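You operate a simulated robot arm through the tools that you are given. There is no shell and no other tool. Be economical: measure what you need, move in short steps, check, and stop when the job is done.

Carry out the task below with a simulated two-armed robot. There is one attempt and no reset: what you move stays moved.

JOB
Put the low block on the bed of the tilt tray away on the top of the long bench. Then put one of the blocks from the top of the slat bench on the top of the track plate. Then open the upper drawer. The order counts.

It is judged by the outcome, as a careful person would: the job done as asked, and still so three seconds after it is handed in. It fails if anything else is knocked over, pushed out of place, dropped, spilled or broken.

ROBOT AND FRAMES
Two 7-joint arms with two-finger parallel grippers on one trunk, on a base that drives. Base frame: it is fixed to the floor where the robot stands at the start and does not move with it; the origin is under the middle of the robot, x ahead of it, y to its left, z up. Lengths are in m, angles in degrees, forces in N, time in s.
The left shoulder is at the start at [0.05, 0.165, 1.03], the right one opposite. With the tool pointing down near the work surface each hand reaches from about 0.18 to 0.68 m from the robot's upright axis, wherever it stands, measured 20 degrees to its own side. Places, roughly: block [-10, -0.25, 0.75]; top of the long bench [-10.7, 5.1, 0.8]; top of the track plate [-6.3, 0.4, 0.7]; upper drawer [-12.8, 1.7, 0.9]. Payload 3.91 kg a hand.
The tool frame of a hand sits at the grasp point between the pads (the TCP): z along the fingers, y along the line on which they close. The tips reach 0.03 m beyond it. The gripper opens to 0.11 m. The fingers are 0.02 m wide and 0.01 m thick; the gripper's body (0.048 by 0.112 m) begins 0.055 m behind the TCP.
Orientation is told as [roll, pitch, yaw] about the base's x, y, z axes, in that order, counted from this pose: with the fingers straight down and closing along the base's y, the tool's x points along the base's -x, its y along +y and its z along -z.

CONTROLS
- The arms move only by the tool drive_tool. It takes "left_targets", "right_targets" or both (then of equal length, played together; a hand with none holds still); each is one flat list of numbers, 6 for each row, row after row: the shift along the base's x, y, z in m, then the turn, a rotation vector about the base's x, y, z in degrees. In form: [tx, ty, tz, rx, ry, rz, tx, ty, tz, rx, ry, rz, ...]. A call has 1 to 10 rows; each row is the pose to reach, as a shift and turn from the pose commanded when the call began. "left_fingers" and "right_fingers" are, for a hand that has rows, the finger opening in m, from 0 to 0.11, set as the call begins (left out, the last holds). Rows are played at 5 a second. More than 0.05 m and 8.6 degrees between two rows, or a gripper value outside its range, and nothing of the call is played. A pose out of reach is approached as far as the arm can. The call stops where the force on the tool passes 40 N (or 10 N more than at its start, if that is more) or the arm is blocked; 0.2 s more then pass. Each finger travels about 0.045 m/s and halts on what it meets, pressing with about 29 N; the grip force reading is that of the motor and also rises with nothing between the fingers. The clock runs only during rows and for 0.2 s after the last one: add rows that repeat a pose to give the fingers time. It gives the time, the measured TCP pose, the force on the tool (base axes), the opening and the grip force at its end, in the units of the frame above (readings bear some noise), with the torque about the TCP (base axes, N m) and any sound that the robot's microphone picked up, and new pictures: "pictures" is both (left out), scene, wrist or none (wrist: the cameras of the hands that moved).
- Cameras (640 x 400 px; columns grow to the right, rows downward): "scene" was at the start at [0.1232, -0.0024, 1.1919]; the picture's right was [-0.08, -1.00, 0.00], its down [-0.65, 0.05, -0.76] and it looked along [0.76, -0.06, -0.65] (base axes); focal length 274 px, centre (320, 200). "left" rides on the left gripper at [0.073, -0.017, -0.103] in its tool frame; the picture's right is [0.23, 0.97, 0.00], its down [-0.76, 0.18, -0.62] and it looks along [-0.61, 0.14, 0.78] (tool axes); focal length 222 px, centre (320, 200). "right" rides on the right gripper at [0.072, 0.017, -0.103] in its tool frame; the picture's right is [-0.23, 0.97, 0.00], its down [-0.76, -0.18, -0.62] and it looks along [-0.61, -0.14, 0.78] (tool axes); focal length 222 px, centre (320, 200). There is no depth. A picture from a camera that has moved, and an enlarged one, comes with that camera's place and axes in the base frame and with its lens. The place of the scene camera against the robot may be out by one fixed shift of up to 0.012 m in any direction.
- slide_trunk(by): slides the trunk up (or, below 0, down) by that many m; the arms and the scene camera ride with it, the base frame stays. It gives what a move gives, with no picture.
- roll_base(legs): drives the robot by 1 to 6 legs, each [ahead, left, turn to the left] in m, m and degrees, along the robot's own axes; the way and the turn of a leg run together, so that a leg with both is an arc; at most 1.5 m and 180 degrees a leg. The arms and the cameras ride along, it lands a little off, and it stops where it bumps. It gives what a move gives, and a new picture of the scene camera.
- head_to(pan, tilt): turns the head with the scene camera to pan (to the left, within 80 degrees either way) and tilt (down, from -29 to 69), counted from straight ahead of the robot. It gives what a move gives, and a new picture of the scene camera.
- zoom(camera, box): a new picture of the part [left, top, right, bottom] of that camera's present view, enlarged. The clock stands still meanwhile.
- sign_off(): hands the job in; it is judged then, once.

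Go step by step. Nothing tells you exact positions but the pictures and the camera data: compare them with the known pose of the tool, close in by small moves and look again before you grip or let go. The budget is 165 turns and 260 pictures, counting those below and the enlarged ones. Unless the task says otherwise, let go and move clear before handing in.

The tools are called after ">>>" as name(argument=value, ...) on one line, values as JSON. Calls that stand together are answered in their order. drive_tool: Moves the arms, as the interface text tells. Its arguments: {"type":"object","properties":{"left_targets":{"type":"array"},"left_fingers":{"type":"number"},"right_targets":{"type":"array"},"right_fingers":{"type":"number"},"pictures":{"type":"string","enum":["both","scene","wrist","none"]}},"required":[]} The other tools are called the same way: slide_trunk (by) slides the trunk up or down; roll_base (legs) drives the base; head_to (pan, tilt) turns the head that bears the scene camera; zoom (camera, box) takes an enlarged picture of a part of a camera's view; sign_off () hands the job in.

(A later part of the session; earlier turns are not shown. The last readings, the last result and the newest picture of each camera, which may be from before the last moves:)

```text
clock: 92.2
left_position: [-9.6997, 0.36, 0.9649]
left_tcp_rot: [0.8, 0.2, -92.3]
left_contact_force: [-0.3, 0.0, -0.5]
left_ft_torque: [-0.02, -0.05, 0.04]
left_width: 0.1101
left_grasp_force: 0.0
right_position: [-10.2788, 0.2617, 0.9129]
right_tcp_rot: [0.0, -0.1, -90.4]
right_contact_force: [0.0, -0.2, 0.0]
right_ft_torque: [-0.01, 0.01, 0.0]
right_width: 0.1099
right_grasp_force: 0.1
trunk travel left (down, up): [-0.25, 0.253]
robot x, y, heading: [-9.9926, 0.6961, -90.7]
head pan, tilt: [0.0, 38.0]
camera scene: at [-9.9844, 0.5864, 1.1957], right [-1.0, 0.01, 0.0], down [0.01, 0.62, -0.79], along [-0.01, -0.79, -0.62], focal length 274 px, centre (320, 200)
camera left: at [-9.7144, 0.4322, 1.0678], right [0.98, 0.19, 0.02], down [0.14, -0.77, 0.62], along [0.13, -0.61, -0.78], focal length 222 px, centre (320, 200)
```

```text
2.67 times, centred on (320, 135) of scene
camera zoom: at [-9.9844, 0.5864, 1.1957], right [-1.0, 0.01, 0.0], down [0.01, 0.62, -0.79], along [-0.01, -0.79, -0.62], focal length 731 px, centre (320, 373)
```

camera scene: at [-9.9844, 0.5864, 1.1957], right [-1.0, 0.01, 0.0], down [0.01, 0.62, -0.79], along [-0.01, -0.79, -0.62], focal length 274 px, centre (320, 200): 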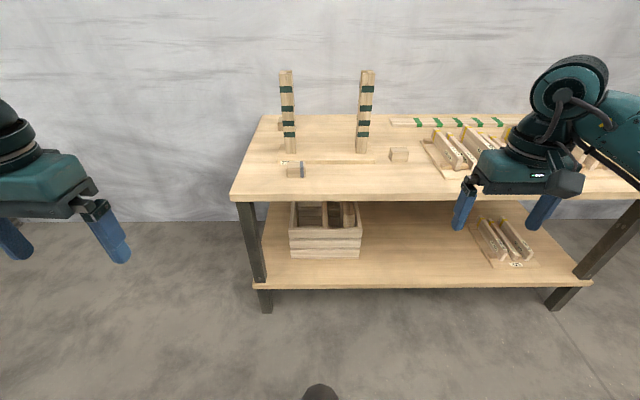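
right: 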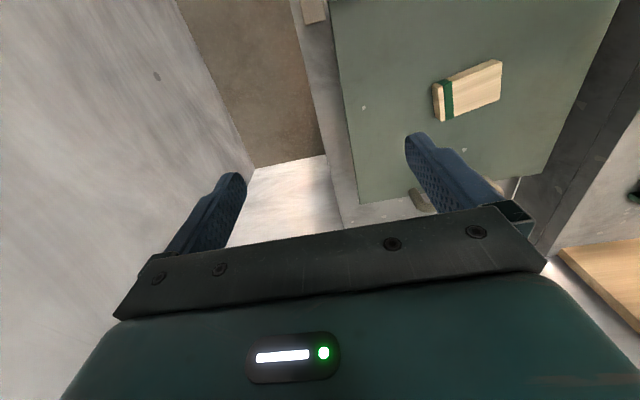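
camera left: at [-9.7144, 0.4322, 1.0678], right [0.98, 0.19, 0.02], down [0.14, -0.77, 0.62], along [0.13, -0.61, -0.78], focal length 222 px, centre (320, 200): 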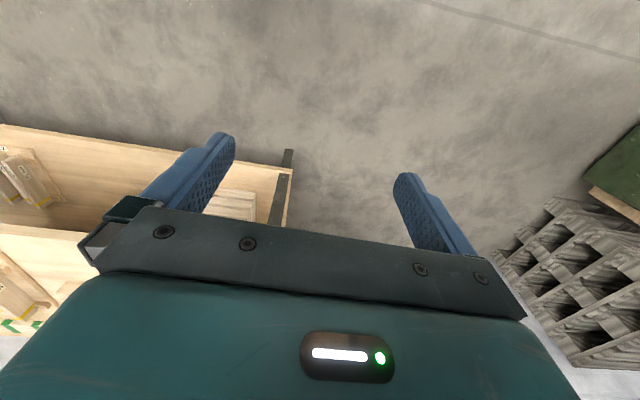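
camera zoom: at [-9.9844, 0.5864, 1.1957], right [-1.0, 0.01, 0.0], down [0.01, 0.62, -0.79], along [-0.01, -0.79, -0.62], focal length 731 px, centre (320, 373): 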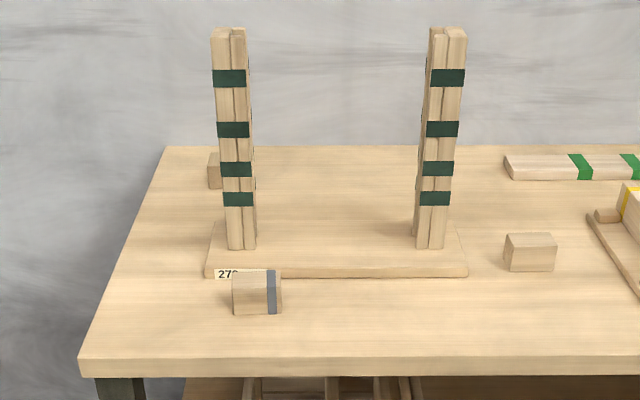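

No tilt tray is evident yet, just a post stand "270" and loose blocks. Before touching anything I survey the other named places; I back off and turn.

>>> roll_base(legs=[[-0.7, 0, 0], [0, 0, -90]])

>>> head_to(pan=0, tilt=18)

>>> head_to(pan=-60, tilt=14)

```text
clock: 99.8
left_position: [-10.3224, 1.1097, 0.9645]
left_tcp_rot: [1.0, 0.3, 178.1]
left_contact_force: [0.0, -0.3, -0.4]
left_ft_torque: [-0.02, 0.02, -0.03]
left_width: 0.1104
left_grasp_force: 0.1
right_position: [-10.4223, 1.6865, 0.9135]
right_tcp_rot: [0.1, 0.0, 179.9]
right_contact_force: [-0.2, -0.2, 0.0]
right_ft_torque: [0.0, 0.01, -0.02]
right_width: 0.1099
right_grasp_force: 0.1
trunk travel left (down, up): [-0.25, 0.253]
robot x, y, heading: [-9.9882, 1.4023, 179.8]
head pan, tilt: [0.0, 38.0]
camera scene: at [-10.0915, 1.4087, 1.1957], right [0.0, 1.0, 0.0], down [0.62, 0.0, -0.79], along [-0.79, 0.0, -0.62], focal length 274 px, centre (320, 200)
```

scene: 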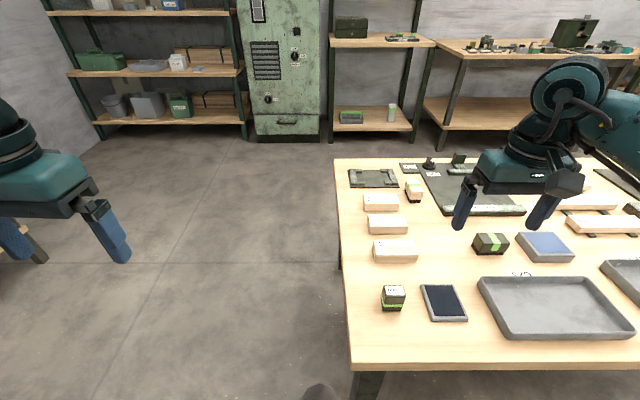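

```text
clock: 100.7
left_position: [-10.3216, 1.1087, 0.9647]
left_tcp_rot: [0.9, 0.4, 178.1]
left_contact_force: [0.7, 0.2, -0.7]
left_ft_torque: [0.05, 0.0, -0.04]
left_width: 0.1099
left_grasp_force: 0.0
right_position: [-10.4224, 1.6856, 0.9137]
right_tcp_rot: [0.2, 0.0, 179.8]
right_contact_force: [-0.8, 1.0, -0.5]
right_ft_torque: [-0.02, 0.0, -0.02]
right_width: 0.1102
right_grasp_force: 0.1
trunk travel left (down, up): [-0.25, 0.253]
robot x, y, heading: [-9.9847, 1.406, 179.5]
head pan, tilt: [0.0, 18.0]
camera scene: at [-10.0985, 1.4087, 1.2273], right [0.0, 1.0, 0.0], down [0.31, 0.0, -0.95], along [-0.95, 0.0, -0.31], focal length 274 px, centre (320, 200)
```

scene: 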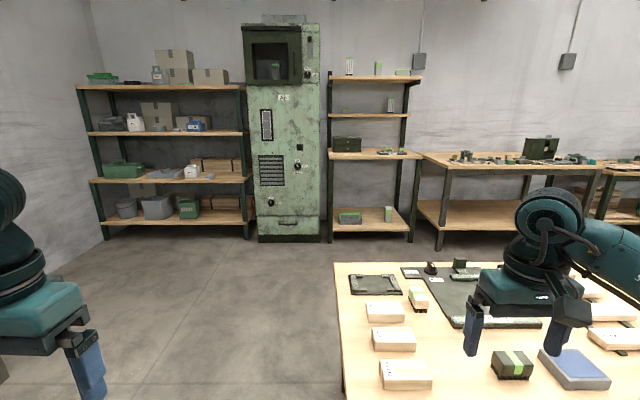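

```text
clock: 102.0
left_position: [-10.3215, 1.1099, 0.9645]
left_tcp_rot: [0.9, 0.3, 178.1]
left_contact_force: [-0.1, -0.2, 0.4]
left_ft_torque: [-0.02, 0.01, 0.0]
left_width: 0.11
left_grasp_force: 0.1
right_position: [-10.4231, 1.6886, 0.9132]
right_tcp_rot: [0.0, -0.1, 179.9]
right_contact_force: [-0.1, -0.3, 0.2]
right_ft_torque: [0.01, -0.01, 0.0]
right_width: 0.1101
right_grasp_force: 0.1
trunk travel left (down, up): [-0.25, 0.253]
robot x, y, heading: [-9.9846, 1.4029, 179.7]
head pan, tilt: [-60.0, 14.0]
camera scene: at [-10.0515, 1.4893, 1.2339], right [0.87, 0.5, 0.0], down [0.12, -0.21, -0.97], along [-0.48, 0.84, -0.24], focal length 274 px, centre (320, 200)
```

scene: 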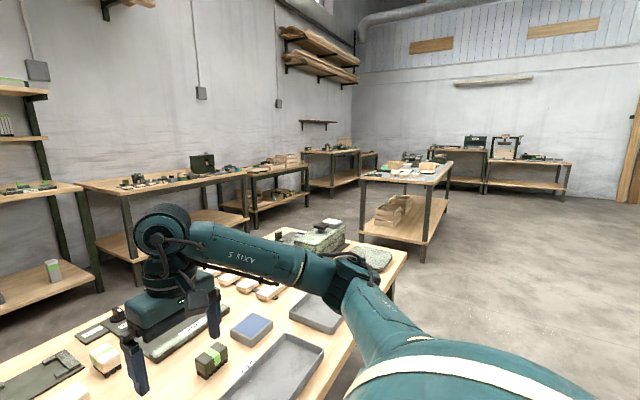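

The dark green box on the shelf right of the cabinet should be the drawer unit. I zoom there and onto the long bench direction.

>>> zoom(camera="scene", box=[340, 120, 600, 282])

>>> head_to(pan=-5, tilt=14)

>>> zoom(camera="scene", box=[300, 80, 400, 142])

```text
2.46 times, centred on (470, 201) of scene
camera zoom: at [-10.0515, 1.4893, 1.2339], right [0.87, 0.5, 0.0], down [0.12, -0.21, -0.97], along [-0.48, 0.84, -0.24], focal length 674 px, centre (-49, 198)
```

zoom: 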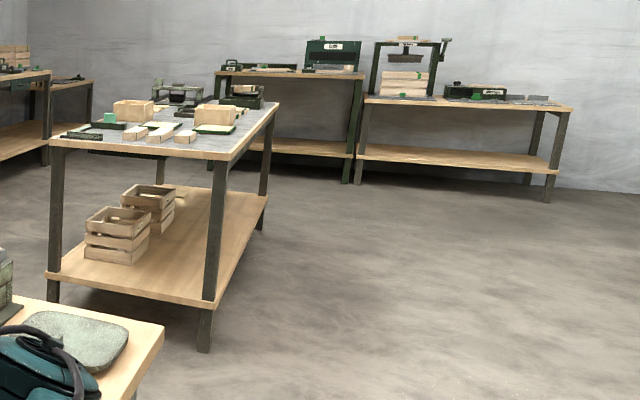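

```text
clock: 103.2
left_position: [-10.3214, 1.1085, 0.9651]
left_tcp_rot: [0.8, 0.3, 178.1]
left_contact_force: [0.3, 0.0, 0.0]
left_ft_torque: [0.03, -0.02, -0.01]
left_width: 0.1102
left_grasp_force: 0.0
right_position: [-10.4225, 1.6863, 0.9151]
right_tcp_rot: [0.1, -0.2, 179.9]
right_contact_force: [0.5, 0.2, -0.5]
right_ft_torque: [0.01, 0.0, -0.03]
right_width: 0.11
right_grasp_force: 0.0
trunk travel left (down, up): [-0.25, 0.253]
robot x, y, heading: [-9.9797, 1.401, 179.8]
head pan, tilt: [-5.0, 14.0]
camera scene: at [-10.0981, 1.4169, 1.2339], right [0.09, 1.0, 0.0], down [0.24, -0.02, -0.97], along [-0.97, 0.09, -0.24], focal length 274 px, centre (320, 200)
```

scene: 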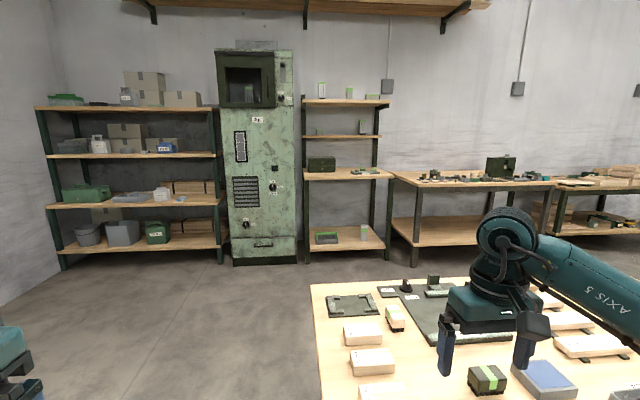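

```text
6.40 times, centred on (350, 111) of scene
camera zoom: at [-10.0981, 1.4169, 1.2339], right [0.09, 1.0, 0.0], down [0.24, -0.02, -0.97], along [-0.97, 0.09, -0.24], focal length 1754 px, centre (128, 770)
```

zoom: 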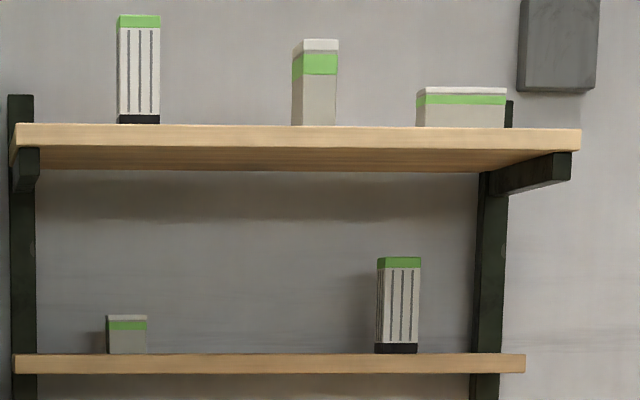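

I zoom onto the green box and the near table.

>>> zoom(camera="scene", box=[290, 140, 400, 209])

>>> zoom(camera="scene", box=[400, 140, 640, 290])

```text
5.80 times, centred on (345, 174) of scene
camera zoom: at [-10.0981, 1.4169, 1.2339], right [0.09, 1.0, 0.0], down [0.24, -0.02, -0.97], along [-0.97, 0.09, -0.24], focal length 1588 px, centre (175, 348)
```

zoom: 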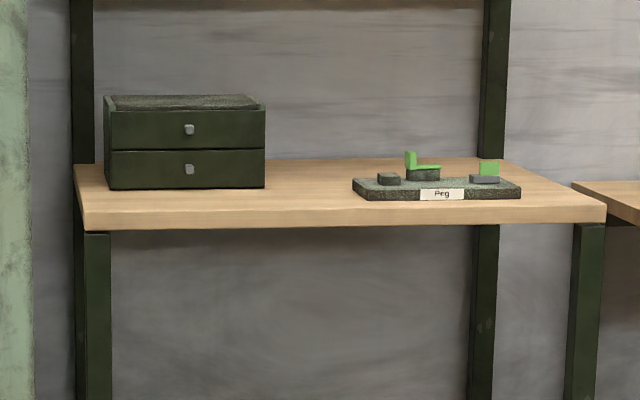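

```text
2.67 times, centred on (520, 215) of scene
camera zoom: at [-10.0981, 1.4169, 1.2339], right [0.09, 1.0, 0.0], down [0.24, -0.02, -0.97], along [-0.97, 0.09, -0.24], focal length 731 px, centre (-213, 160)
```

zoom: 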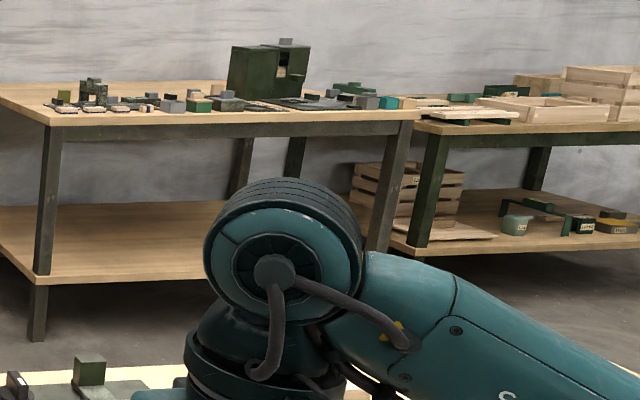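

The drawer unit is confirmed, so the given places hold; the block spot is the middle of the "270" stand on the wall bench. I return there and look from higher up.

>>> roll_base(legs=[[0, 0, 90], [0.75, 0, 0]])

>>> slide_trunk(by=0.25)

>>> head_to(pan=0, tilt=45)

>>> zoom(camera="scene", box=[200, 60, 440, 210])

```text
clock: 111.1
left_position: [-9.6753, 0.3286, 0.9653]
left_tcp_rot: [0.9, 0.3, -91.0]
left_contact_force: [-0.5, 0.1, -0.3]
left_ft_torque: [-0.01, -0.04, 0.0]
left_width: 0.1103
left_grasp_force: 0.1
right_position: [-10.2516, 0.2181, 0.9146]
right_tcp_rot: [0.1, -0.1, -89.3]
right_contact_force: [0.1, -0.4, -0.1]
right_ft_torque: [-0.01, -0.02, -0.02]
right_width: 0.1099
right_grasp_force: 0.1
trunk travel left (down, up): [-0.25, 0.253]
robot x, y, heading: [-9.9773, 0.6609, -89.3]
head pan, tilt: [-5.0, 14.0]
camera scene: at [-9.9729, 0.5422, 1.2339], right [-1.0, 0.08, 0.0], down [0.02, 0.24, -0.97], along [-0.07, -0.97, -0.24], focal length 274 px, centre (320, 200)
```

scene: 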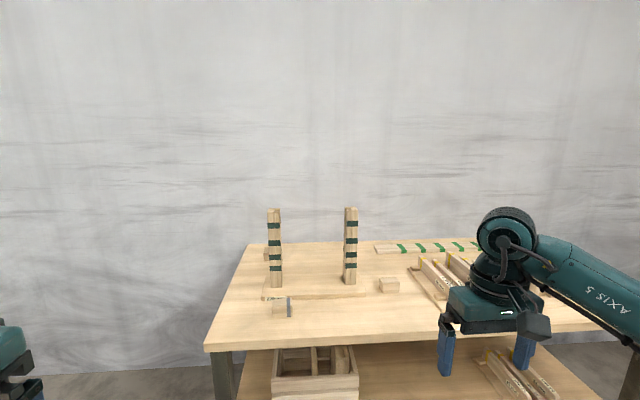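

```text
clock: 113.7
left_position: [-9.6757, 0.3288, 1.2157]
left_tcp_rot: [0.9, 0.2, -90.9]
left_contact_force: [0.3, -0.6, 0.4]
left_ft_torque: [-0.01, 0.02, 0.0]
left_width: 0.1102
left_grasp_force: 0.1
right_position: [-10.252, 0.2182, 1.1637]
right_tcp_rot: [0.1, 0.0, -89.2]
right_contact_force: [0.5, -0.2, -0.4]
right_ft_torque: [0.02, -0.01, -0.04]
right_width: 0.1101
right_grasp_force: 0.0
trunk travel left (down, up): [-0.5, 0.003]
robot x, y, heading: [-9.9721, 0.6592, -89.6]
head pan, tilt: [-5.0, 14.0]
```

```text
clock: 114.7
left_position: [-9.6751, 0.3282, 1.2145]
left_tcp_rot: [0.9, 0.3, -91.0]
left_contact_force: [-0.1, 0.0, -0.6]
left_ft_torque: [-0.03, -0.02, -0.02]
left_width: 0.1102
left_grasp_force: 0.1
right_position: [-10.2507, 0.2178, 1.1622]
right_tcp_rot: [0.1, 0.0, -89.3]
right_contact_force: [-0.6, -0.2, -0.2]
right_ft_torque: [0.03, -0.02, 0.01]
right_width: 0.1099
right_grasp_force: 0.1
trunk travel left (down, up): [-0.5, 0.003]
robot x, y, heading: [-9.9752, 0.6593, -89.6]
head pan, tilt: [0.0, 45.0]
camera scene: at [-9.965, 0.5541, 1.4355], right [-1.0, -0.01, 0.0], down [-0.01, 0.71, -0.71], along [0.01, -0.71, -0.71], focal length 274 px, centre (320, 200)
```

scene: 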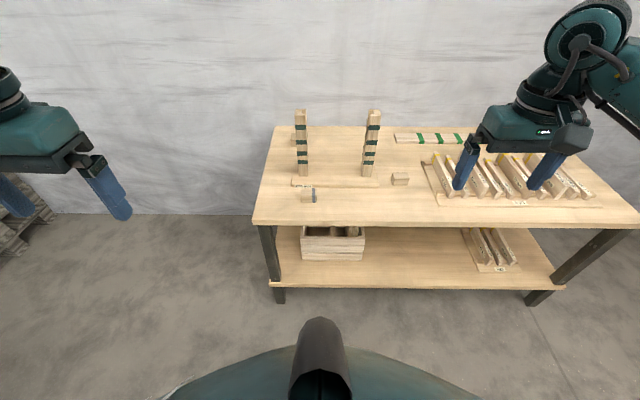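

```text
2.67 times, centred on (320, 135) of scene
camera zoom: at [-9.965, 0.5541, 1.4355], right [-1.0, -0.01, 0.0], down [-0.01, 0.71, -0.71], along [0.01, -0.71, -0.71], focal length 731 px, centre (320, 373)
```

zoom: 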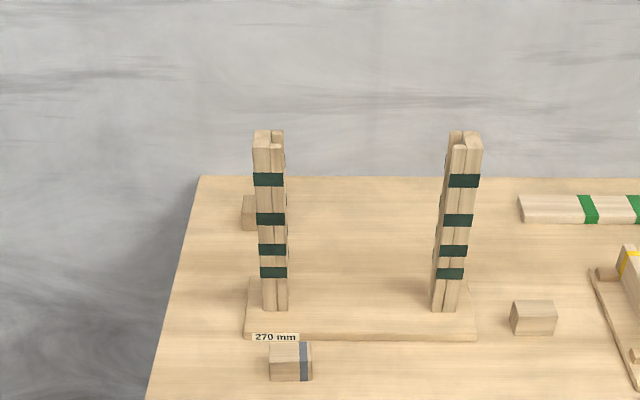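

The middle of that stand is empty. I examine the rest of this bench: the slat rack on the right, and the lower shelf.

>>> zoom(camera="scene", box=[380, 110, 640, 272])

>>> head_to(pan=-40, tilt=35)

>>> head_to(pan=50, tilt=25)

```text
2.46 times, centred on (510, 191) of scene
camera zoom: at [-9.965, 0.5541, 1.4355], right [-1.0, -0.01, 0.0], down [-0.01, 0.71, -0.71], along [0.01, -0.71, -0.71], focal length 674 px, centre (-148, 222)
```

zoom: 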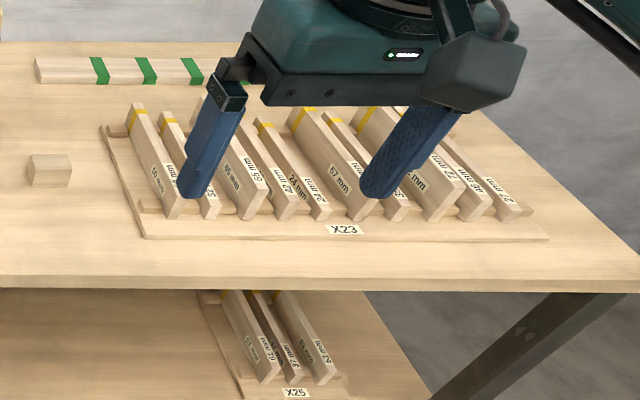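

```text
clock: 115.7
left_position: [-9.6759, 0.3297, 1.2145]
left_tcp_rot: [0.9, 0.3, -91.0]
left_contact_force: [-1.0, 0.2, -0.8]
left_ft_torque: [0.04, 0.03, -0.03]
left_width: 0.1102
left_grasp_force: 0.1
right_position: [-10.252, 0.2181, 1.1648]
right_tcp_rot: [0.1, -0.1, -89.2]
right_contact_force: [0.3, -0.6, -0.2]
right_ft_torque: [0.01, 0.01, -0.01]
right_width: 0.1101
right_grasp_force: 0.1
trunk travel left (down, up): [-0.5, 0.003]
robot x, y, heading: [-9.9721, 0.6589, -89.3]
head pan, tilt: [-40.0, 35.0]
camera scene: at [-10.0217, 0.5672, 1.4502], right [-0.77, 0.63, 0.0], down [0.36, 0.44, -0.82], along [-0.52, -0.63, -0.57], focal length 274 px, centre (320, 200)
```

scene: 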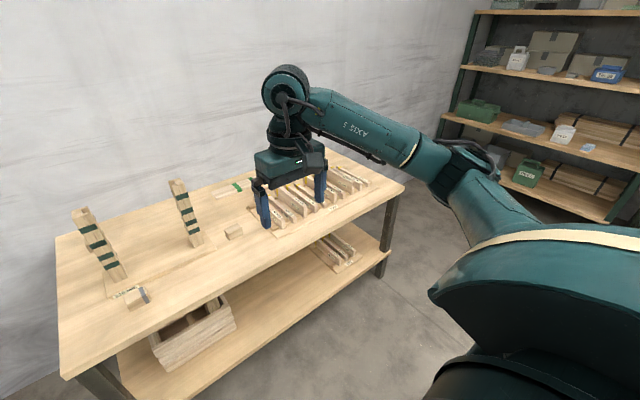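

```text
clock: 117.4
left_position: [-9.676, 0.3293, 1.2149]
left_tcp_rot: [1.1, 0.3, -91.0]
left_contact_force: [0.6, -0.4, -0.8]
left_ft_torque: [0.0, -0.02, -0.02]
left_width: 0.1099
left_grasp_force: 0.0
right_position: [-10.2509, 0.2196, 1.1633]
right_tcp_rot: [0.1, -0.1, -89.2]
right_contact_force: [-0.2, -0.3, -1.0]
right_ft_torque: [0.0, 0.01, 0.01]
right_width: 0.11
right_grasp_force: 0.1
trunk travel left (down, up): [-0.5, 0.003]
robot x, y, heading: [-9.9732, 0.6588, -89.3]
head pan, tilt: [50.0, 25.0]
camera scene: at [-9.8947, 0.577, 1.466], right [-0.63, -0.77, 0.0], down [-0.33, 0.27, -0.91], along [0.7, -0.57, -0.42], focal length 274 px, centre (320, 200)
```

scene: 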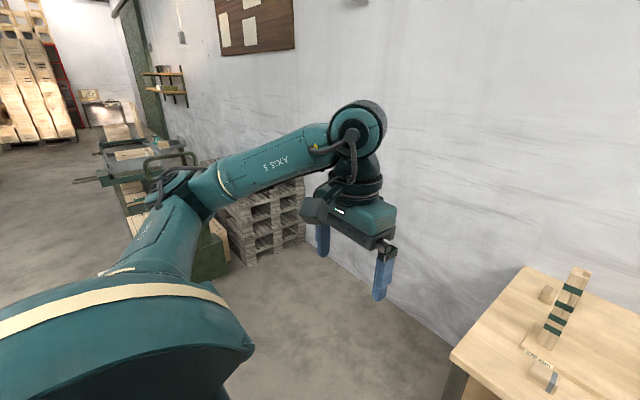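

Nothing fits "bed of a tilt tray" here. I survey the other tables, going up the aisle towards the long bench.

>>> roll_base(legs=[[-0.7, 0.4, 0], [0, 0, -90]])

>>> head_to(pan=-15, tilt=38)

>>> zoom(camera="scene", box=[230, 80, 550, 280])

```text
clock: 125.5
left_position: [-9.913, 1.0637, 1.2164]
left_tcp_rot: [0.9, 0.3, 178.7]
left_contact_force: [-0.7, 1.0, 0.3]
left_ft_torque: [-0.04, -0.01, 0.0]
left_width: 0.1101
left_grasp_force: 0.1
right_position: [-10.0209, 1.6418, 1.1645]
right_tcp_rot: [0.1, 0.0, -179.5]
right_contact_force: [0.3, 0.0, -1.0]
right_ft_torque: [0.03, -0.04, 0.01]
right_width: 0.11
right_grasp_force: 0.1
trunk travel left (down, up): [-0.5, 0.003]
robot x, y, heading: [-9.5728, 1.3578, -179.5]
head pan, tilt: [50.0, 25.0]
camera scene: at [-9.6581, 1.296, 1.466], right [-0.77, 0.64, 0.0], down [0.27, 0.33, -0.91], along [-0.58, -0.7, -0.42], focal length 274 px, centre (320, 200)
```

scene: 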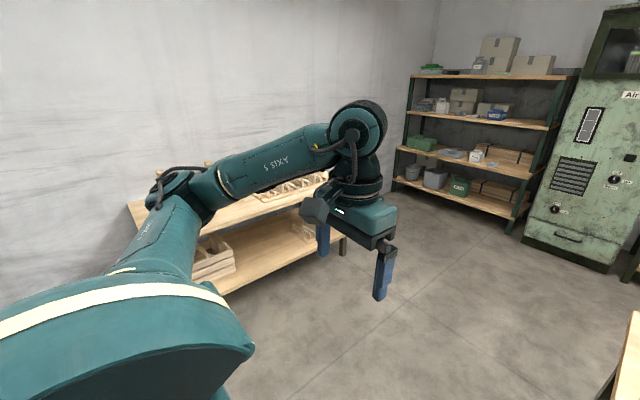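

```text
clock: 126.9
left_position: [-9.9122, 1.063, 1.2146]
left_tcp_rot: [0.9, 0.4, 178.7]
left_contact_force: [0.7, 0.1, -0.3]
left_ft_torque: [-0.01, 0.03, -0.02]
left_width: 0.11
left_grasp_force: 0.1
right_position: [-10.0204, 1.641, 1.1634]
right_tcp_rot: [0.1, -0.1, -179.5]
right_contact_force: [-0.3, -0.1, 0.2]
right_ft_torque: [-0.01, 0.0, 0.0]
right_width: 0.1101
right_grasp_force: 0.1
trunk travel left (down, up): [-0.5, 0.003]
robot x, y, heading: [-9.5782, 1.3616, -179.6]
head pan, tilt: [-15.0, 38.0]
camera scene: at [-9.6829, 1.3886, 1.4457], right [0.25, 0.97, 0.0], down [0.6, -0.15, -0.79], along [-0.76, 0.2, -0.62], focal length 274 px, centre (320, 200)
```

scene: 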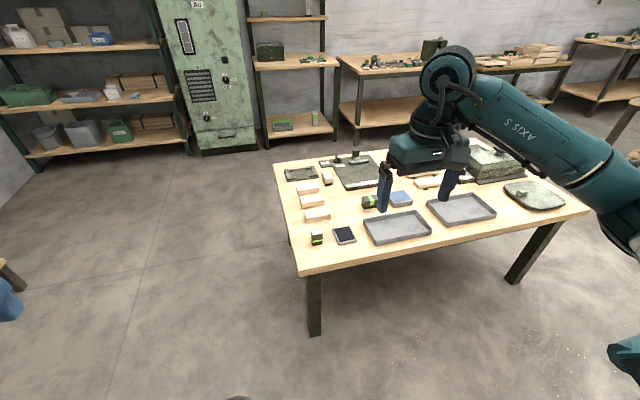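

```text
2.00 times, centred on (390, 180) of scene
camera zoom: at [-9.6829, 1.3886, 1.4457], right [0.25, 0.97, 0.0], down [0.6, -0.15, -0.79], along [-0.76, 0.2, -0.62], focal length 548 px, centre (180, 240)
```

zoom: 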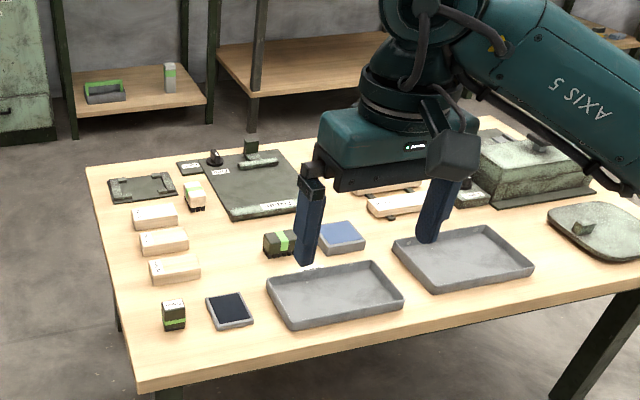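

The nearby table holds trays and small parts, no tilt tray. I strafe up to the long bench.

>>> roll_base(legs=[[0.0, -1.5, 0], [0, -1.0, 0]])

>>> head_to(pan=-50, tilt=28)

>>> zoom(camera="scene", box=[100, 60, 420, 260])

```text
clock: 139.1
left_position: [-9.9446, 3.5568, 1.2152]
left_tcp_rot: [0.9, 0.3, 179.7]
left_contact_force: [0.9, -0.3, -0.4]
left_ft_torque: [0.0, 0.0, 0.02]
left_width: 0.1102
left_grasp_force: 0.1
right_position: [-10.0625, 4.1318, 1.1635]
right_tcp_rot: [0.1, -0.1, -178.4]
right_contact_force: [-1.3, -0.3, 0.1]
right_ft_torque: [0.01, 0.02, 0.02]
right_width: 0.11
right_grasp_force: 0.0
trunk travel left (down, up): [-0.5, 0.003]
robot x, y, heading: [-9.6163, 3.863, -178.6]
head pan, tilt: [-15.0, 38.0]
camera scene: at [-9.7204, 3.8848, 1.4457], right [0.23, 0.97, 0.0], down [0.6, -0.14, -0.79], along [-0.77, 0.19, -0.62], focal length 274 px, centre (320, 200)
```

scene: 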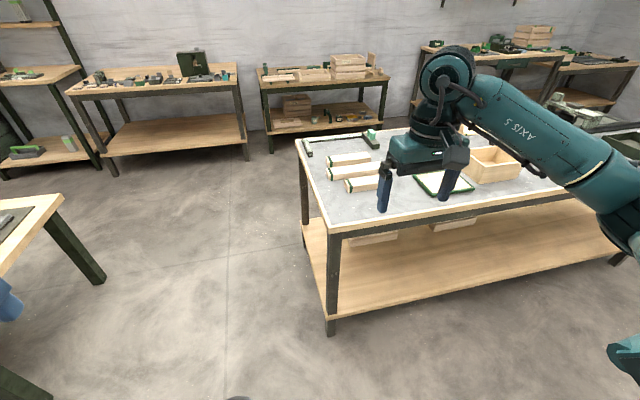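

```text
clock: 140.1
left_position: [-9.9438, 3.5567, 1.2154]
left_tcp_rot: [0.8, 0.3, 179.6]
left_contact_force: [0.2, -1.4, 0.7]
left_ft_torque: [-0.01, 0.0, -0.03]
left_width: 0.1102
left_grasp_force: 0.1
right_position: [-10.0628, 4.1303, 1.1643]
right_tcp_rot: [0.1, -0.1, -178.5]
right_contact_force: [0.8, -0.1, 0.0]
right_ft_torque: [-0.02, -0.01, -0.01]
right_width: 0.11
right_grasp_force: 0.1
trunk travel left (down, up): [-0.5, 0.003]
robot x, y, heading: [-9.614, 3.8624, -178.6]
head pan, tilt: [-50.0, 28.0]
camera scene: at [-9.6969, 3.9327, 1.4612], right [0.75, 0.66, 0.0], down [0.31, -0.35, -0.88], along [-0.58, 0.66, -0.47], focal length 274 px, centre (320, 200)
```

scene: 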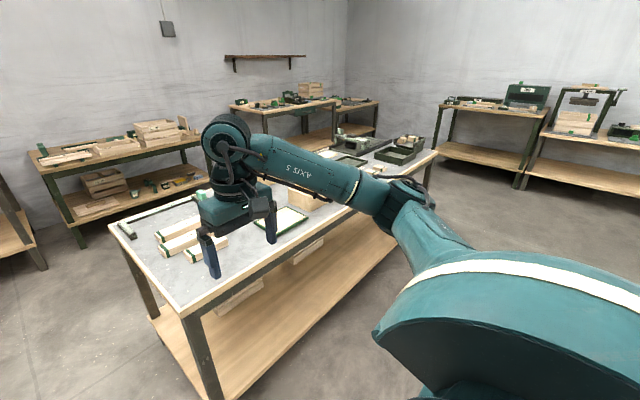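

```text
2.00 times, centred on (260, 160) of scene
camera zoom: at [-9.6969, 3.9327, 1.4612], right [0.75, 0.66, 0.0], down [0.31, -0.35, -0.88], along [-0.58, 0.66, -0.47], focal length 548 px, centre (440, 280)
```

zoom: 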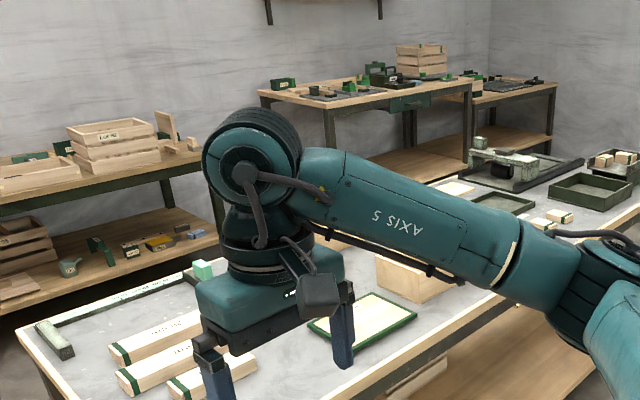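

The long bench is this metal-topped table. Since only "block" is named far away and the slat racks stand on the wall bench, that hint must be for the slat-bench block; the tilt tray with its low block (label "Tilt lock") is the one at my start. I drive back there.

>>> head_to(pan=0, tilt=15)

>>> roll_base(legs=[[0, 0, 138.6]])

```text
clock: 141.3
left_position: [-9.9435, 3.5562, 1.2146]
left_tcp_rot: [0.9, 0.3, 179.7]
left_contact_force: [0.6, -0.3, -1.2]
left_ft_torque: [0.04, 0.0, 0.01]
left_width: 0.1099
left_grasp_force: 0.0
right_position: [-10.0624, 4.1319, 1.1637]
right_tcp_rot: [0.0, -0.1, -178.5]
right_contact_force: [0.2, -0.8, -0.6]
right_ft_torque: [0.01, -0.02, 0.03]
right_width: 0.1098
right_grasp_force: 0.0
trunk travel left (down, up): [-0.5, 0.003]
robot x, y, heading: [-9.6203, 3.8644, -178.8]
head pan, tilt: [0.0, 15.0]
camera scene: at [-9.7299, 3.8621, 1.4822], right [-0.02, 1.0, 0.0], down [0.26, 0.01, -0.97], along [-0.97, -0.02, -0.26], focal length 274 px, centre (320, 200)
```

scene: 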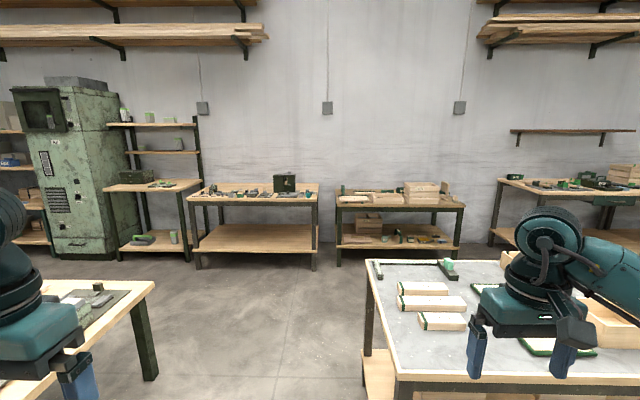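

```text
clock: 147.4
left_position: [-9.1696, 3.8787, 1.2136]
left_tcp_rot: [0.9, 0.3, -40.9]
left_contact_force: [0.8, -0.1, 0.3]
left_ft_torque: [0.02, 0.01, -0.01]
left_width: 0.1103
left_grasp_force: 0.0
right_position: [-9.4543, 3.3662, 1.1638]
right_tcp_rot: [0.0, -0.1, -39.2]
right_contact_force: [0.3, 0.6, 0.4]
right_ft_torque: [-0.01, 0.01, 0.02]
right_width: 0.11
right_grasp_force: 0.1
trunk travel left (down, up): [-0.5, 0.003]
robot x, y, heading: [-9.6136, 3.862, -39.2]
head pan, tilt: [0.0, 15.0]
camera scene: at [-9.5121, 3.7875, 1.4823], right [-0.63, -0.77, 0.0], down [-0.2, 0.16, -0.97], along [0.75, -0.61, -0.26], focal length 274 px, centre (320, 200)
```

scene: 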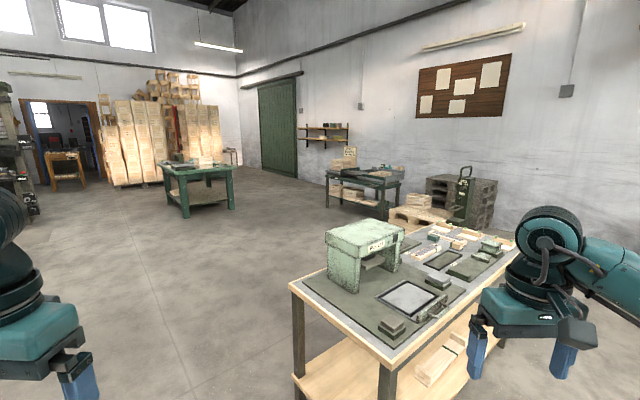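

A further table stands ahead to the right; I check it and the hall, then go past it on its left.

>>> zoom(camera="scene", box=[280, 200, 540, 362])

>>> zoom(camera="scene", box=[150, 100, 450, 287])

```text
2.46 times, centred on (410, 281) of scene
camera zoom: at [-9.5121, 3.7875, 1.4823], right [-0.63, -0.77, 0.0], down [-0.2, 0.16, -0.97], along [0.75, -0.61, -0.26], focal length 674 px, centre (98, 1)
```

zoom: 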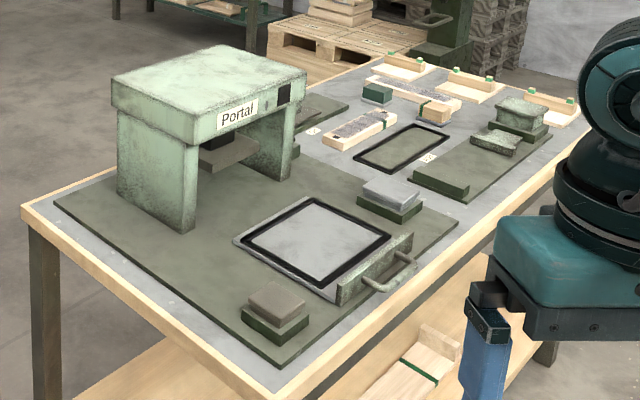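

```text
2.13 times, centred on (300, 194) of scene
camera zoom: at [-9.5121, 3.7875, 1.4823], right [-0.63, -0.77, 0.0], down [-0.2, 0.16, -0.97], along [0.75, -0.61, -0.26], focal length 585 px, centre (363, 214)
```

zoom: 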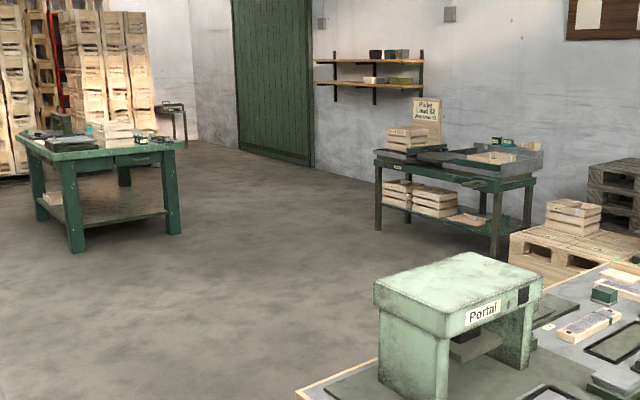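

I pass this table on its far side: face +x, drive 3 m, then head for the lane beside the roller bench.

>>> roll_base(legs=[[0, 0, 41.0], [1.5, 0.1, 0], [1.4, 0.1, 0], [0, 0, -60]])

```text
refused: leg 2 is longer than a leg can be; nothing moved
```

>>> roll_base(legs=[[0, 0, 41.0], [1.45, 0.1, 0], [1.4, 0.1, 0], [0, 0, -60]])

```text
clock: 165.8
left_position: [-6.3535, 4.0631, 1.2155]
left_tcp_rot: [0.9, 0.3, -59.6]
left_contact_force: [0.4, 0.5, -0.6]
left_ft_torque: [-0.03, -0.02, -0.02]
left_width: 0.1102
left_grasp_force: 0.1
right_position: [-6.7867, 3.6674, 1.1638]
right_tcp_rot: [0.1, -0.1, -57.7]
right_contact_force: [0.4, -0.3, -0.2]
right_ft_torque: [0.01, 0.0, 0.0]
right_width: 0.11
right_grasp_force: 0.0
trunk travel left (down, up): [-0.5, 0.003]
robot x, y, heading: [-6.7857, 4.1905, -58.0]
head pan, tilt: [0.0, 15.0]
camera scene: at [-6.707, 4.0893, 1.4823], right [-0.85, -0.53, 0.0], down [-0.14, 0.22, -0.97], along [0.51, -0.82, -0.26], focal length 274 px, centre (320, 200)
```

scene: 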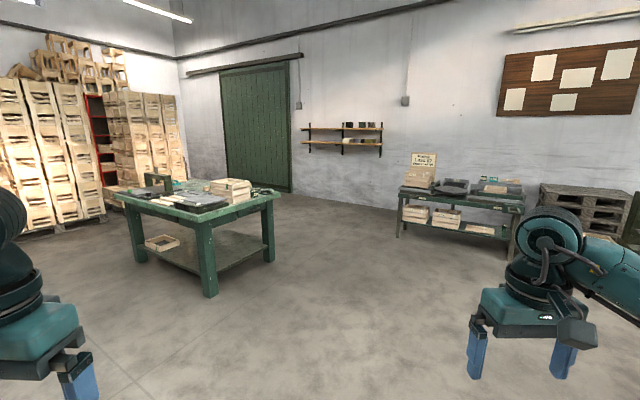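

Path is clear down to the lane between the green table and the roller bench. I drive it.

>>> roll_base(legs=[[1.5, 0, -5.4], [1.5, 0, 0], [0.5, 0, 0], [0, 0, 63.4]])

>>> head_to(pan=-70, tilt=25)

>>> head_to(pan=0, tilt=18)

```text
clock: 185.5
left_position: [-4.813, 1.4061, 1.215]
left_tcp_rot: [0.8, 0.4, -1.0]
left_contact_force: [1.4, -0.2, 0.6]
left_ft_torque: [0.0, 0.04, -0.02]
left_width: 0.1099
left_grasp_force: 0.2
right_position: [-4.702, 0.8292, 1.1644]
right_tcp_rot: [0.1, -0.1, 0.8]
right_contact_force: [0.2, 0.3, 0.1]
right_ft_torque: [0.02, -0.01, 0.0]
right_width: 0.11
right_grasp_force: 0.1
trunk travel left (down, up): [-0.5, 0.003]
robot x, y, heading: [-5.1484, 1.1078, 0.6]
head pan, tilt: [0.0, 15.0]
camera scene: at [-5.012, 1.1112, 1.4823], right [0.01, -1.0, 0.0], down [-0.26, 0.0, -0.97], along [0.97, 0.01, -0.26], focal length 274 px, centre (320, 200)
```

scene: 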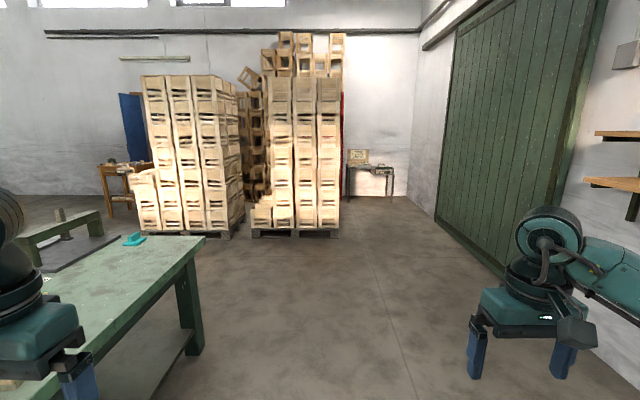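

```text
clock: 186.9
left_position: [-4.8134, 1.4055, 1.2148]
left_tcp_rot: [0.8, 0.3, -1.0]
left_contact_force: [1.1, 0.5, -0.4]
left_ft_torque: [-0.02, -0.01, -0.01]
left_width: 0.11
left_grasp_force: 0.0
right_position: [-4.7021, 0.8298, 1.1645]
right_tcp_rot: [0.1, 0.0, 0.8]
right_contact_force: [-0.4, 0.4, -0.4]
right_ft_torque: [0.01, 0.02, -0.02]
right_width: 0.1098
right_grasp_force: 0.1
trunk travel left (down, up): [-0.5, 0.003]
robot x, y, heading: [-5.1458, 1.1059, 0.6]
head pan, tilt: [-70.0, 25.0]
camera scene: at [-5.0728, 1.0238, 1.466], right [-0.94, -0.35, 0.0], down [-0.15, 0.4, -0.91], along [0.32, -0.85, -0.42], focal length 274 px, centre (320, 200)
```

scene: 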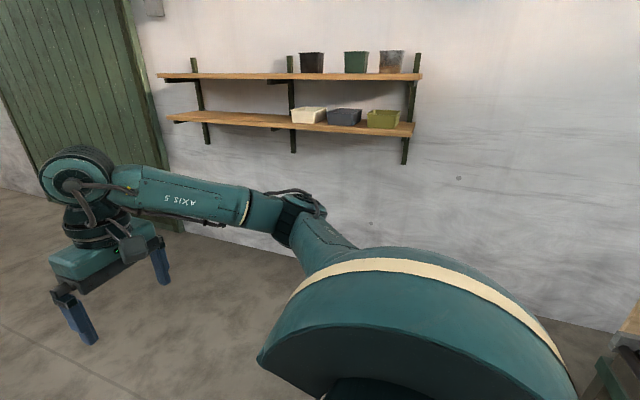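

```text
clock: 188.4
left_position: [-4.8128, 1.4059, 1.2139]
left_tcp_rot: [1.0, 0.3, -1.1]
left_contact_force: [-0.2, 0.0, 0.4]
left_ft_torque: [-0.03, 0.02, 0.0]
left_width: 0.1102
left_grasp_force: 0.1
right_position: [-4.7023, 0.8288, 1.1645]
right_tcp_rot: [0.1, -0.1, 0.8]
right_contact_force: [0.4, 0.2, 0.0]
right_ft_torque: [0.0, 0.0, -0.05]
right_width: 0.11
right_grasp_force: 0.0
trunk travel left (down, up): [-0.5, 0.003]
robot x, y, heading: [-5.1421, 1.1085, 0.6]
head pan, tilt: [0.0, 18.0]
camera scene: at [-5.0121, 1.111, 1.4774], right [0.01, -1.0, 0.0], down [-0.31, 0.0, -0.95], along [0.95, 0.01, -0.31], focal length 274 px, centre (320, 200)
```

scene: 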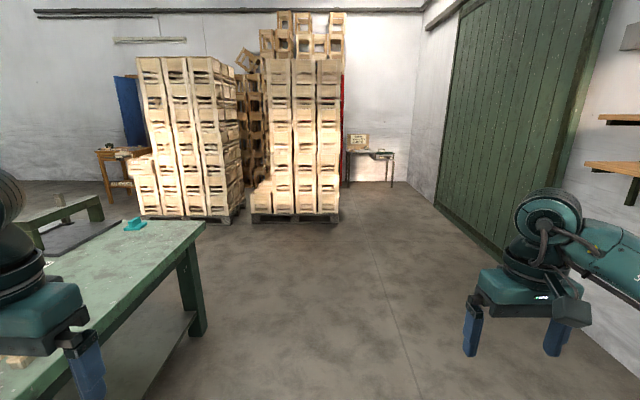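

I shift right to clear the green table and drive back to the start bay.

>>> roll_base(legs=[[0, -0.48, -0.6], [1.5, 0, 0], [1.2, 0, 0]])

>>> roll_base(legs=[[1.3, -0.55, 0]])

```text
clock: 203.8
left_position: [-2.1297, 0.9298, 1.2142]
left_tcp_rot: [0.9, 0.3, -1.3]
left_contact_force: [-0.3, -0.4, -0.4]
left_ft_torque: [-0.01, 0.02, 0.01]
left_width: 0.1102
left_grasp_force: 0.1
right_position: [-2.0205, 0.3539, 1.1639]
right_tcp_rot: [0.2, -0.1, 0.6]
right_contact_force: [0.1, -0.7, 0.3]
right_ft_torque: [0.0, 0.0, 0.01]
right_width: 0.1102
right_grasp_force: 0.1
trunk travel left (down, up): [-0.5, 0.003]
robot x, y, heading: [-2.4618, 0.6309, 0.4]
head pan, tilt: [0.0, 18.0]
camera scene: at [-2.3297, 0.6362, 1.4773], right [0.01, -1.0, 0.0], down [-0.31, 0.0, -0.95], along [0.95, 0.01, -0.31], focal length 274 px, centre (320, 200)
```

scene: 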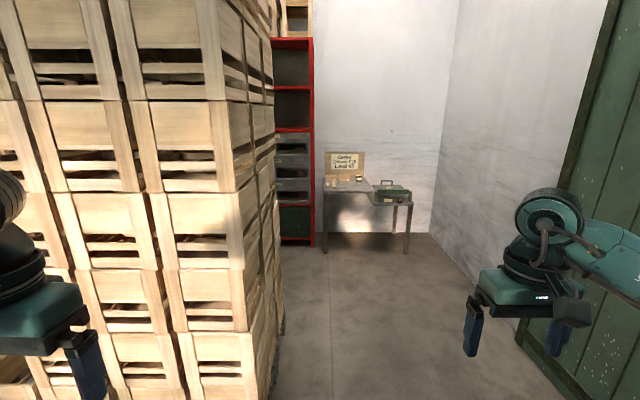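

```text
clock: 210.9
left_position: [-0.8072, 0.3882, 1.2159]
left_tcp_rot: [0.9, 0.3, -1.5]
left_contact_force: [-0.3, 0.0, 0.7]
left_ft_torque: [-0.01, 0.04, -0.02]
left_width: 0.1102
left_grasp_force: 0.2
right_position: [-0.701, -0.1895, 1.1636]
right_tcp_rot: [0.1, -0.1, 0.2]
right_contact_force: [0.1, 0.5, 0.5]
right_ft_torque: [0.01, 0.0, -0.02]
right_width: 0.1102
right_grasp_force: 0.0
trunk travel left (down, up): [-0.5, 0.003]
robot x, y, heading: [-1.141, 0.0908, 0.2]
head pan, tilt: [0.0, 18.0]
camera scene: at [-1.009, 0.0951, 1.4773], right [0.0, -1.0, 0.0], down [-0.31, 0.0, -0.95], along [0.95, 0.0, -0.31], focal length 274 px, centre (320, 200)
```

scene: 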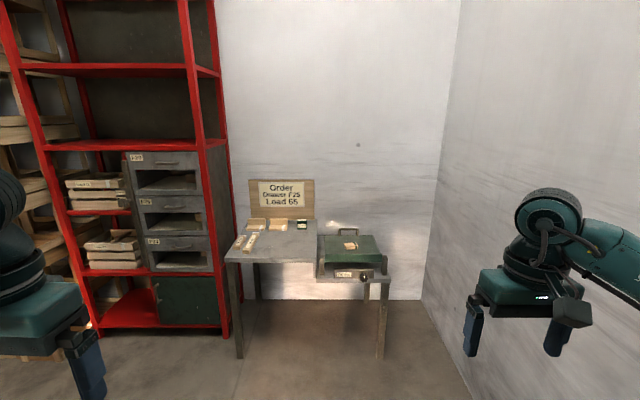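

I drive up to the bench at about the starting spot and look down at the tray.

>>> roll_base(legs=[[1.1, -0.1, 0]])

>>> head_to(pan=-5, tilt=50)

>>> zoom(camera="scene", box=[220, 100, 460, 250])

```text
clock: 216.6
left_position: [0.2846, 0.2879, 1.2156]
left_tcp_rot: [0.9, 0.3, -1.8]
left_contact_force: [-0.5, -0.2, -0.7]
left_ft_torque: [0.02, 0.01, -0.01]
left_width: 0.11
left_grasp_force: 0.0
right_position: [0.3887, -0.2908, 1.1634]
right_tcp_rot: [0.1, 0.0, 0.1]
right_contact_force: [-0.6, 0.2, -0.3]
right_ft_torque: [0.01, 0.0, 0.0]
right_width: 0.1098
right_grasp_force: 0.1
trunk travel left (down, up): [-0.5, 0.003]
robot x, y, heading: [-0.0493, -0.0101, -0.1]
head pan, tilt: [0.0, 18.0]
camera scene: at [0.082, -0.0039, 1.4773], right [0.0, -1.0, 0.0], down [-0.31, 0.0, -0.95], along [0.95, 0.0, -0.31], focal length 274 px, centre (320, 200)
```

scene: 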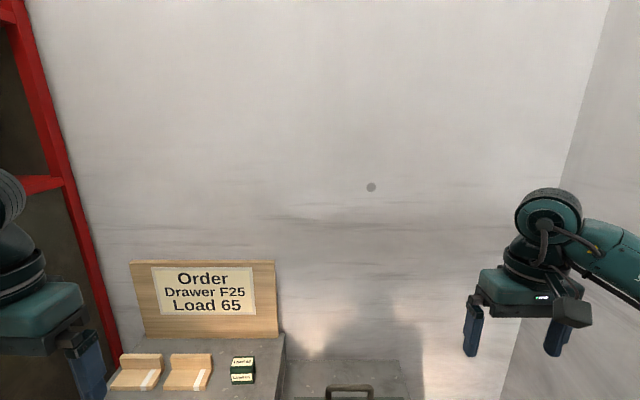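

```text
clock: 217.5
left_position: [0.2841, 0.2883, 1.2141]
left_tcp_rot: [0.9, 0.3, -1.7]
left_contact_force: [0.1, 1.3, 0.4]
left_ft_torque: [-0.03, -0.03, -0.01]
left_width: 0.1099
left_grasp_force: 0.2
right_position: [0.3881, -0.289, 1.1645]
right_tcp_rot: [0.2, 0.0, 0.1]
right_contact_force: [0.3, 0.0, 0.1]
right_ft_torque: [-0.01, 0.03, 0.0]
right_width: 0.11
right_grasp_force: 0.0
trunk travel left (down, up): [-0.5, 0.003]
robot x, y, heading: [-0.0526, -0.0102, -0.2]
head pan, tilt: [-5.0, 50.0]
camera scene: at [0.0652, -0.0105, 1.4286], right [-0.09, -1.0, 0.0], down [-0.76, 0.07, -0.64], along [0.64, -0.06, -0.77], focal length 274 px, centre (320, 200)
```

scene: 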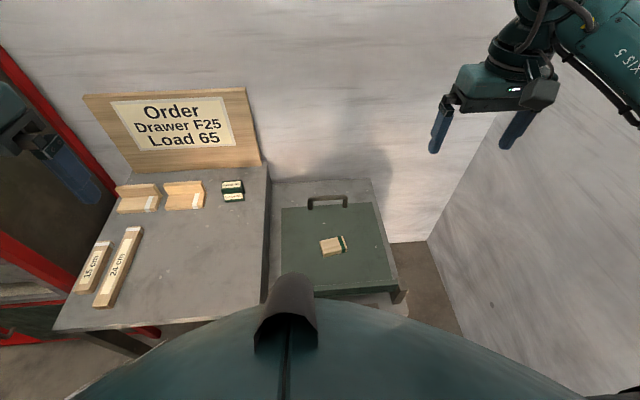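

```text
2.67 times, centred on (340, 175) of scene
camera zoom: at [0.0652, -0.0105, 1.4286], right [-0.09, -1.0, 0.0], down [-0.76, 0.07, -0.64], along [0.64, -0.06, -0.77], focal length 731 px, centre (267, 267)
```

zoom: 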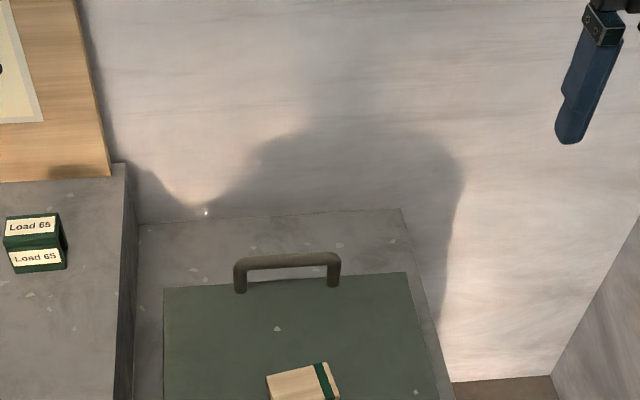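

I lower the trunk and bring the right hand above the block for a close look.

>>> slide_trunk(by=-0.25)

>>> drive_tool(right_targets=[0.0, 0.04, 0, 0, 0, 0, 0.0, 0.08, 0, 0, 0, 0, 0.0, 0.12, 0, 0, 0, 0, 0.0, 0.15, 0, 0, 0, 0, 0.0, 0.15, 0, 0, 0, 0])

>>> zoom(camera="scene", box=[240, 150, 440, 275])

```text
clock: 220.1
left_position: [0.2839, 0.2884, 0.9653]
left_tcp_rot: [0.9, 0.3, -1.7]
left_contact_force: [-0.1, 0.1, 0.6]
left_ft_torque: [-0.02, 0.03, -0.01]
left_width: 0.1099
left_grasp_force: 0.0
right_position: [0.3886, -0.2899, 0.914]
right_tcp_rot: [0.0, -0.1, 0.2]
right_contact_force: [0.2, -0.5, 0.8]
right_ft_torque: [0.02, 0.0, 0.03]
right_width: 0.11
right_grasp_force: 0.1
trunk travel left (down, up): [-0.25, 0.253]
robot x, y, heading: [-0.0549, -0.0058, 0.2]
head pan, tilt: [-5.0, 50.0]
```

```text
clock: 221.3
left_position: [0.2843, 0.288, 0.9652]
left_tcp_rot: [0.9, 0.3, -1.7]
left_contact_force: [0.0, -0.5, -0.3]
left_ft_torque: [-0.01, 0.0, -0.01]
left_width: 0.1102
left_grasp_force: 0.0
right_position: [0.3881, -0.1389, 0.914]
right_tcp_rot: [0.0, -0.1, 0.2]
right_contact_force: [-0.3, -0.7, 0.2]
right_ft_torque: [-0.05, -0.02, -0.01]
right_width: 0.1099
right_grasp_force: 0.0
trunk travel left (down, up): [-0.25, 0.253]
robot x, y, heading: [-0.0529, -0.0109, -0.1]
head pan, tilt: [-5.0, 50.0]
camera scene: at [0.0652, -0.0106, 1.1785], right [-0.09, -1.0, 0.0], down [-0.76, 0.07, -0.64], along [0.64, -0.06, -0.77], focal length 274 px, centre (320, 200)
camera right: at [0.3155, -0.1213, 1.0178], right [0.23, 0.97, 0.0], down [0.76, -0.18, 0.62], along [0.61, -0.14, -0.78], focal length 222 px, centre (320, 200)
```

scene: 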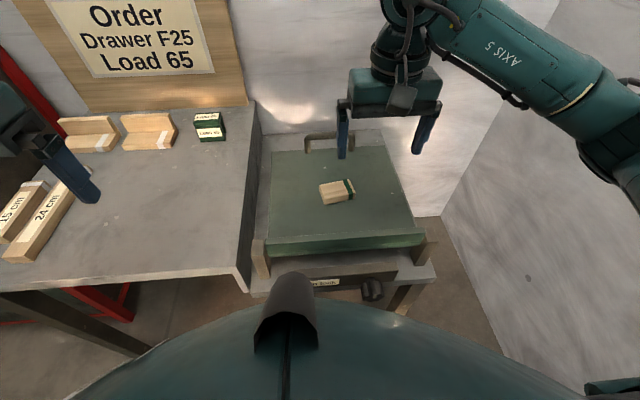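
right: 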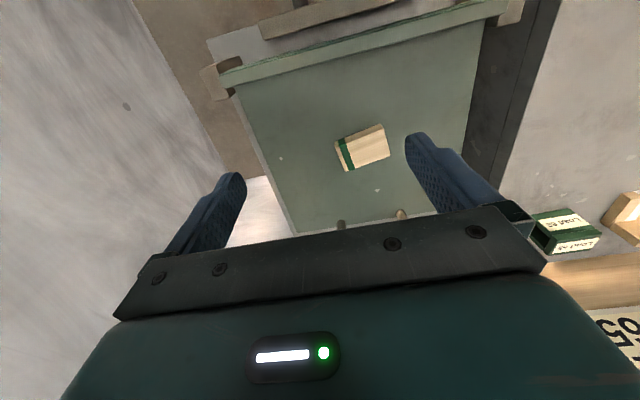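

```text
3.20 times, centred on (340, 212) of scene
camera zoom: at [0.0652, -0.0106, 1.1785], right [-0.09, -1.0, 0.0], down [-0.76, 0.07, -0.64], along [0.64, -0.06, -0.77], focal length 877 px, centre (256, 160)
```

zoom: 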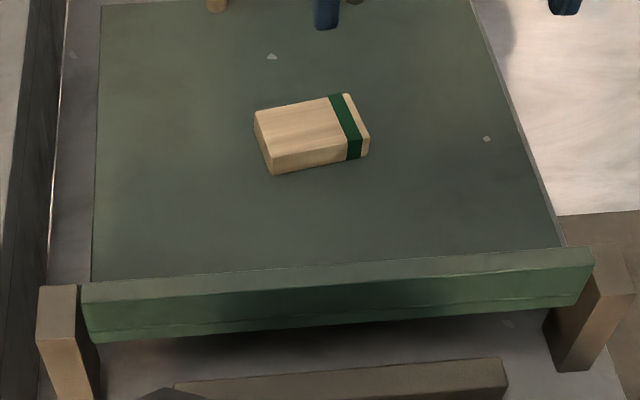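

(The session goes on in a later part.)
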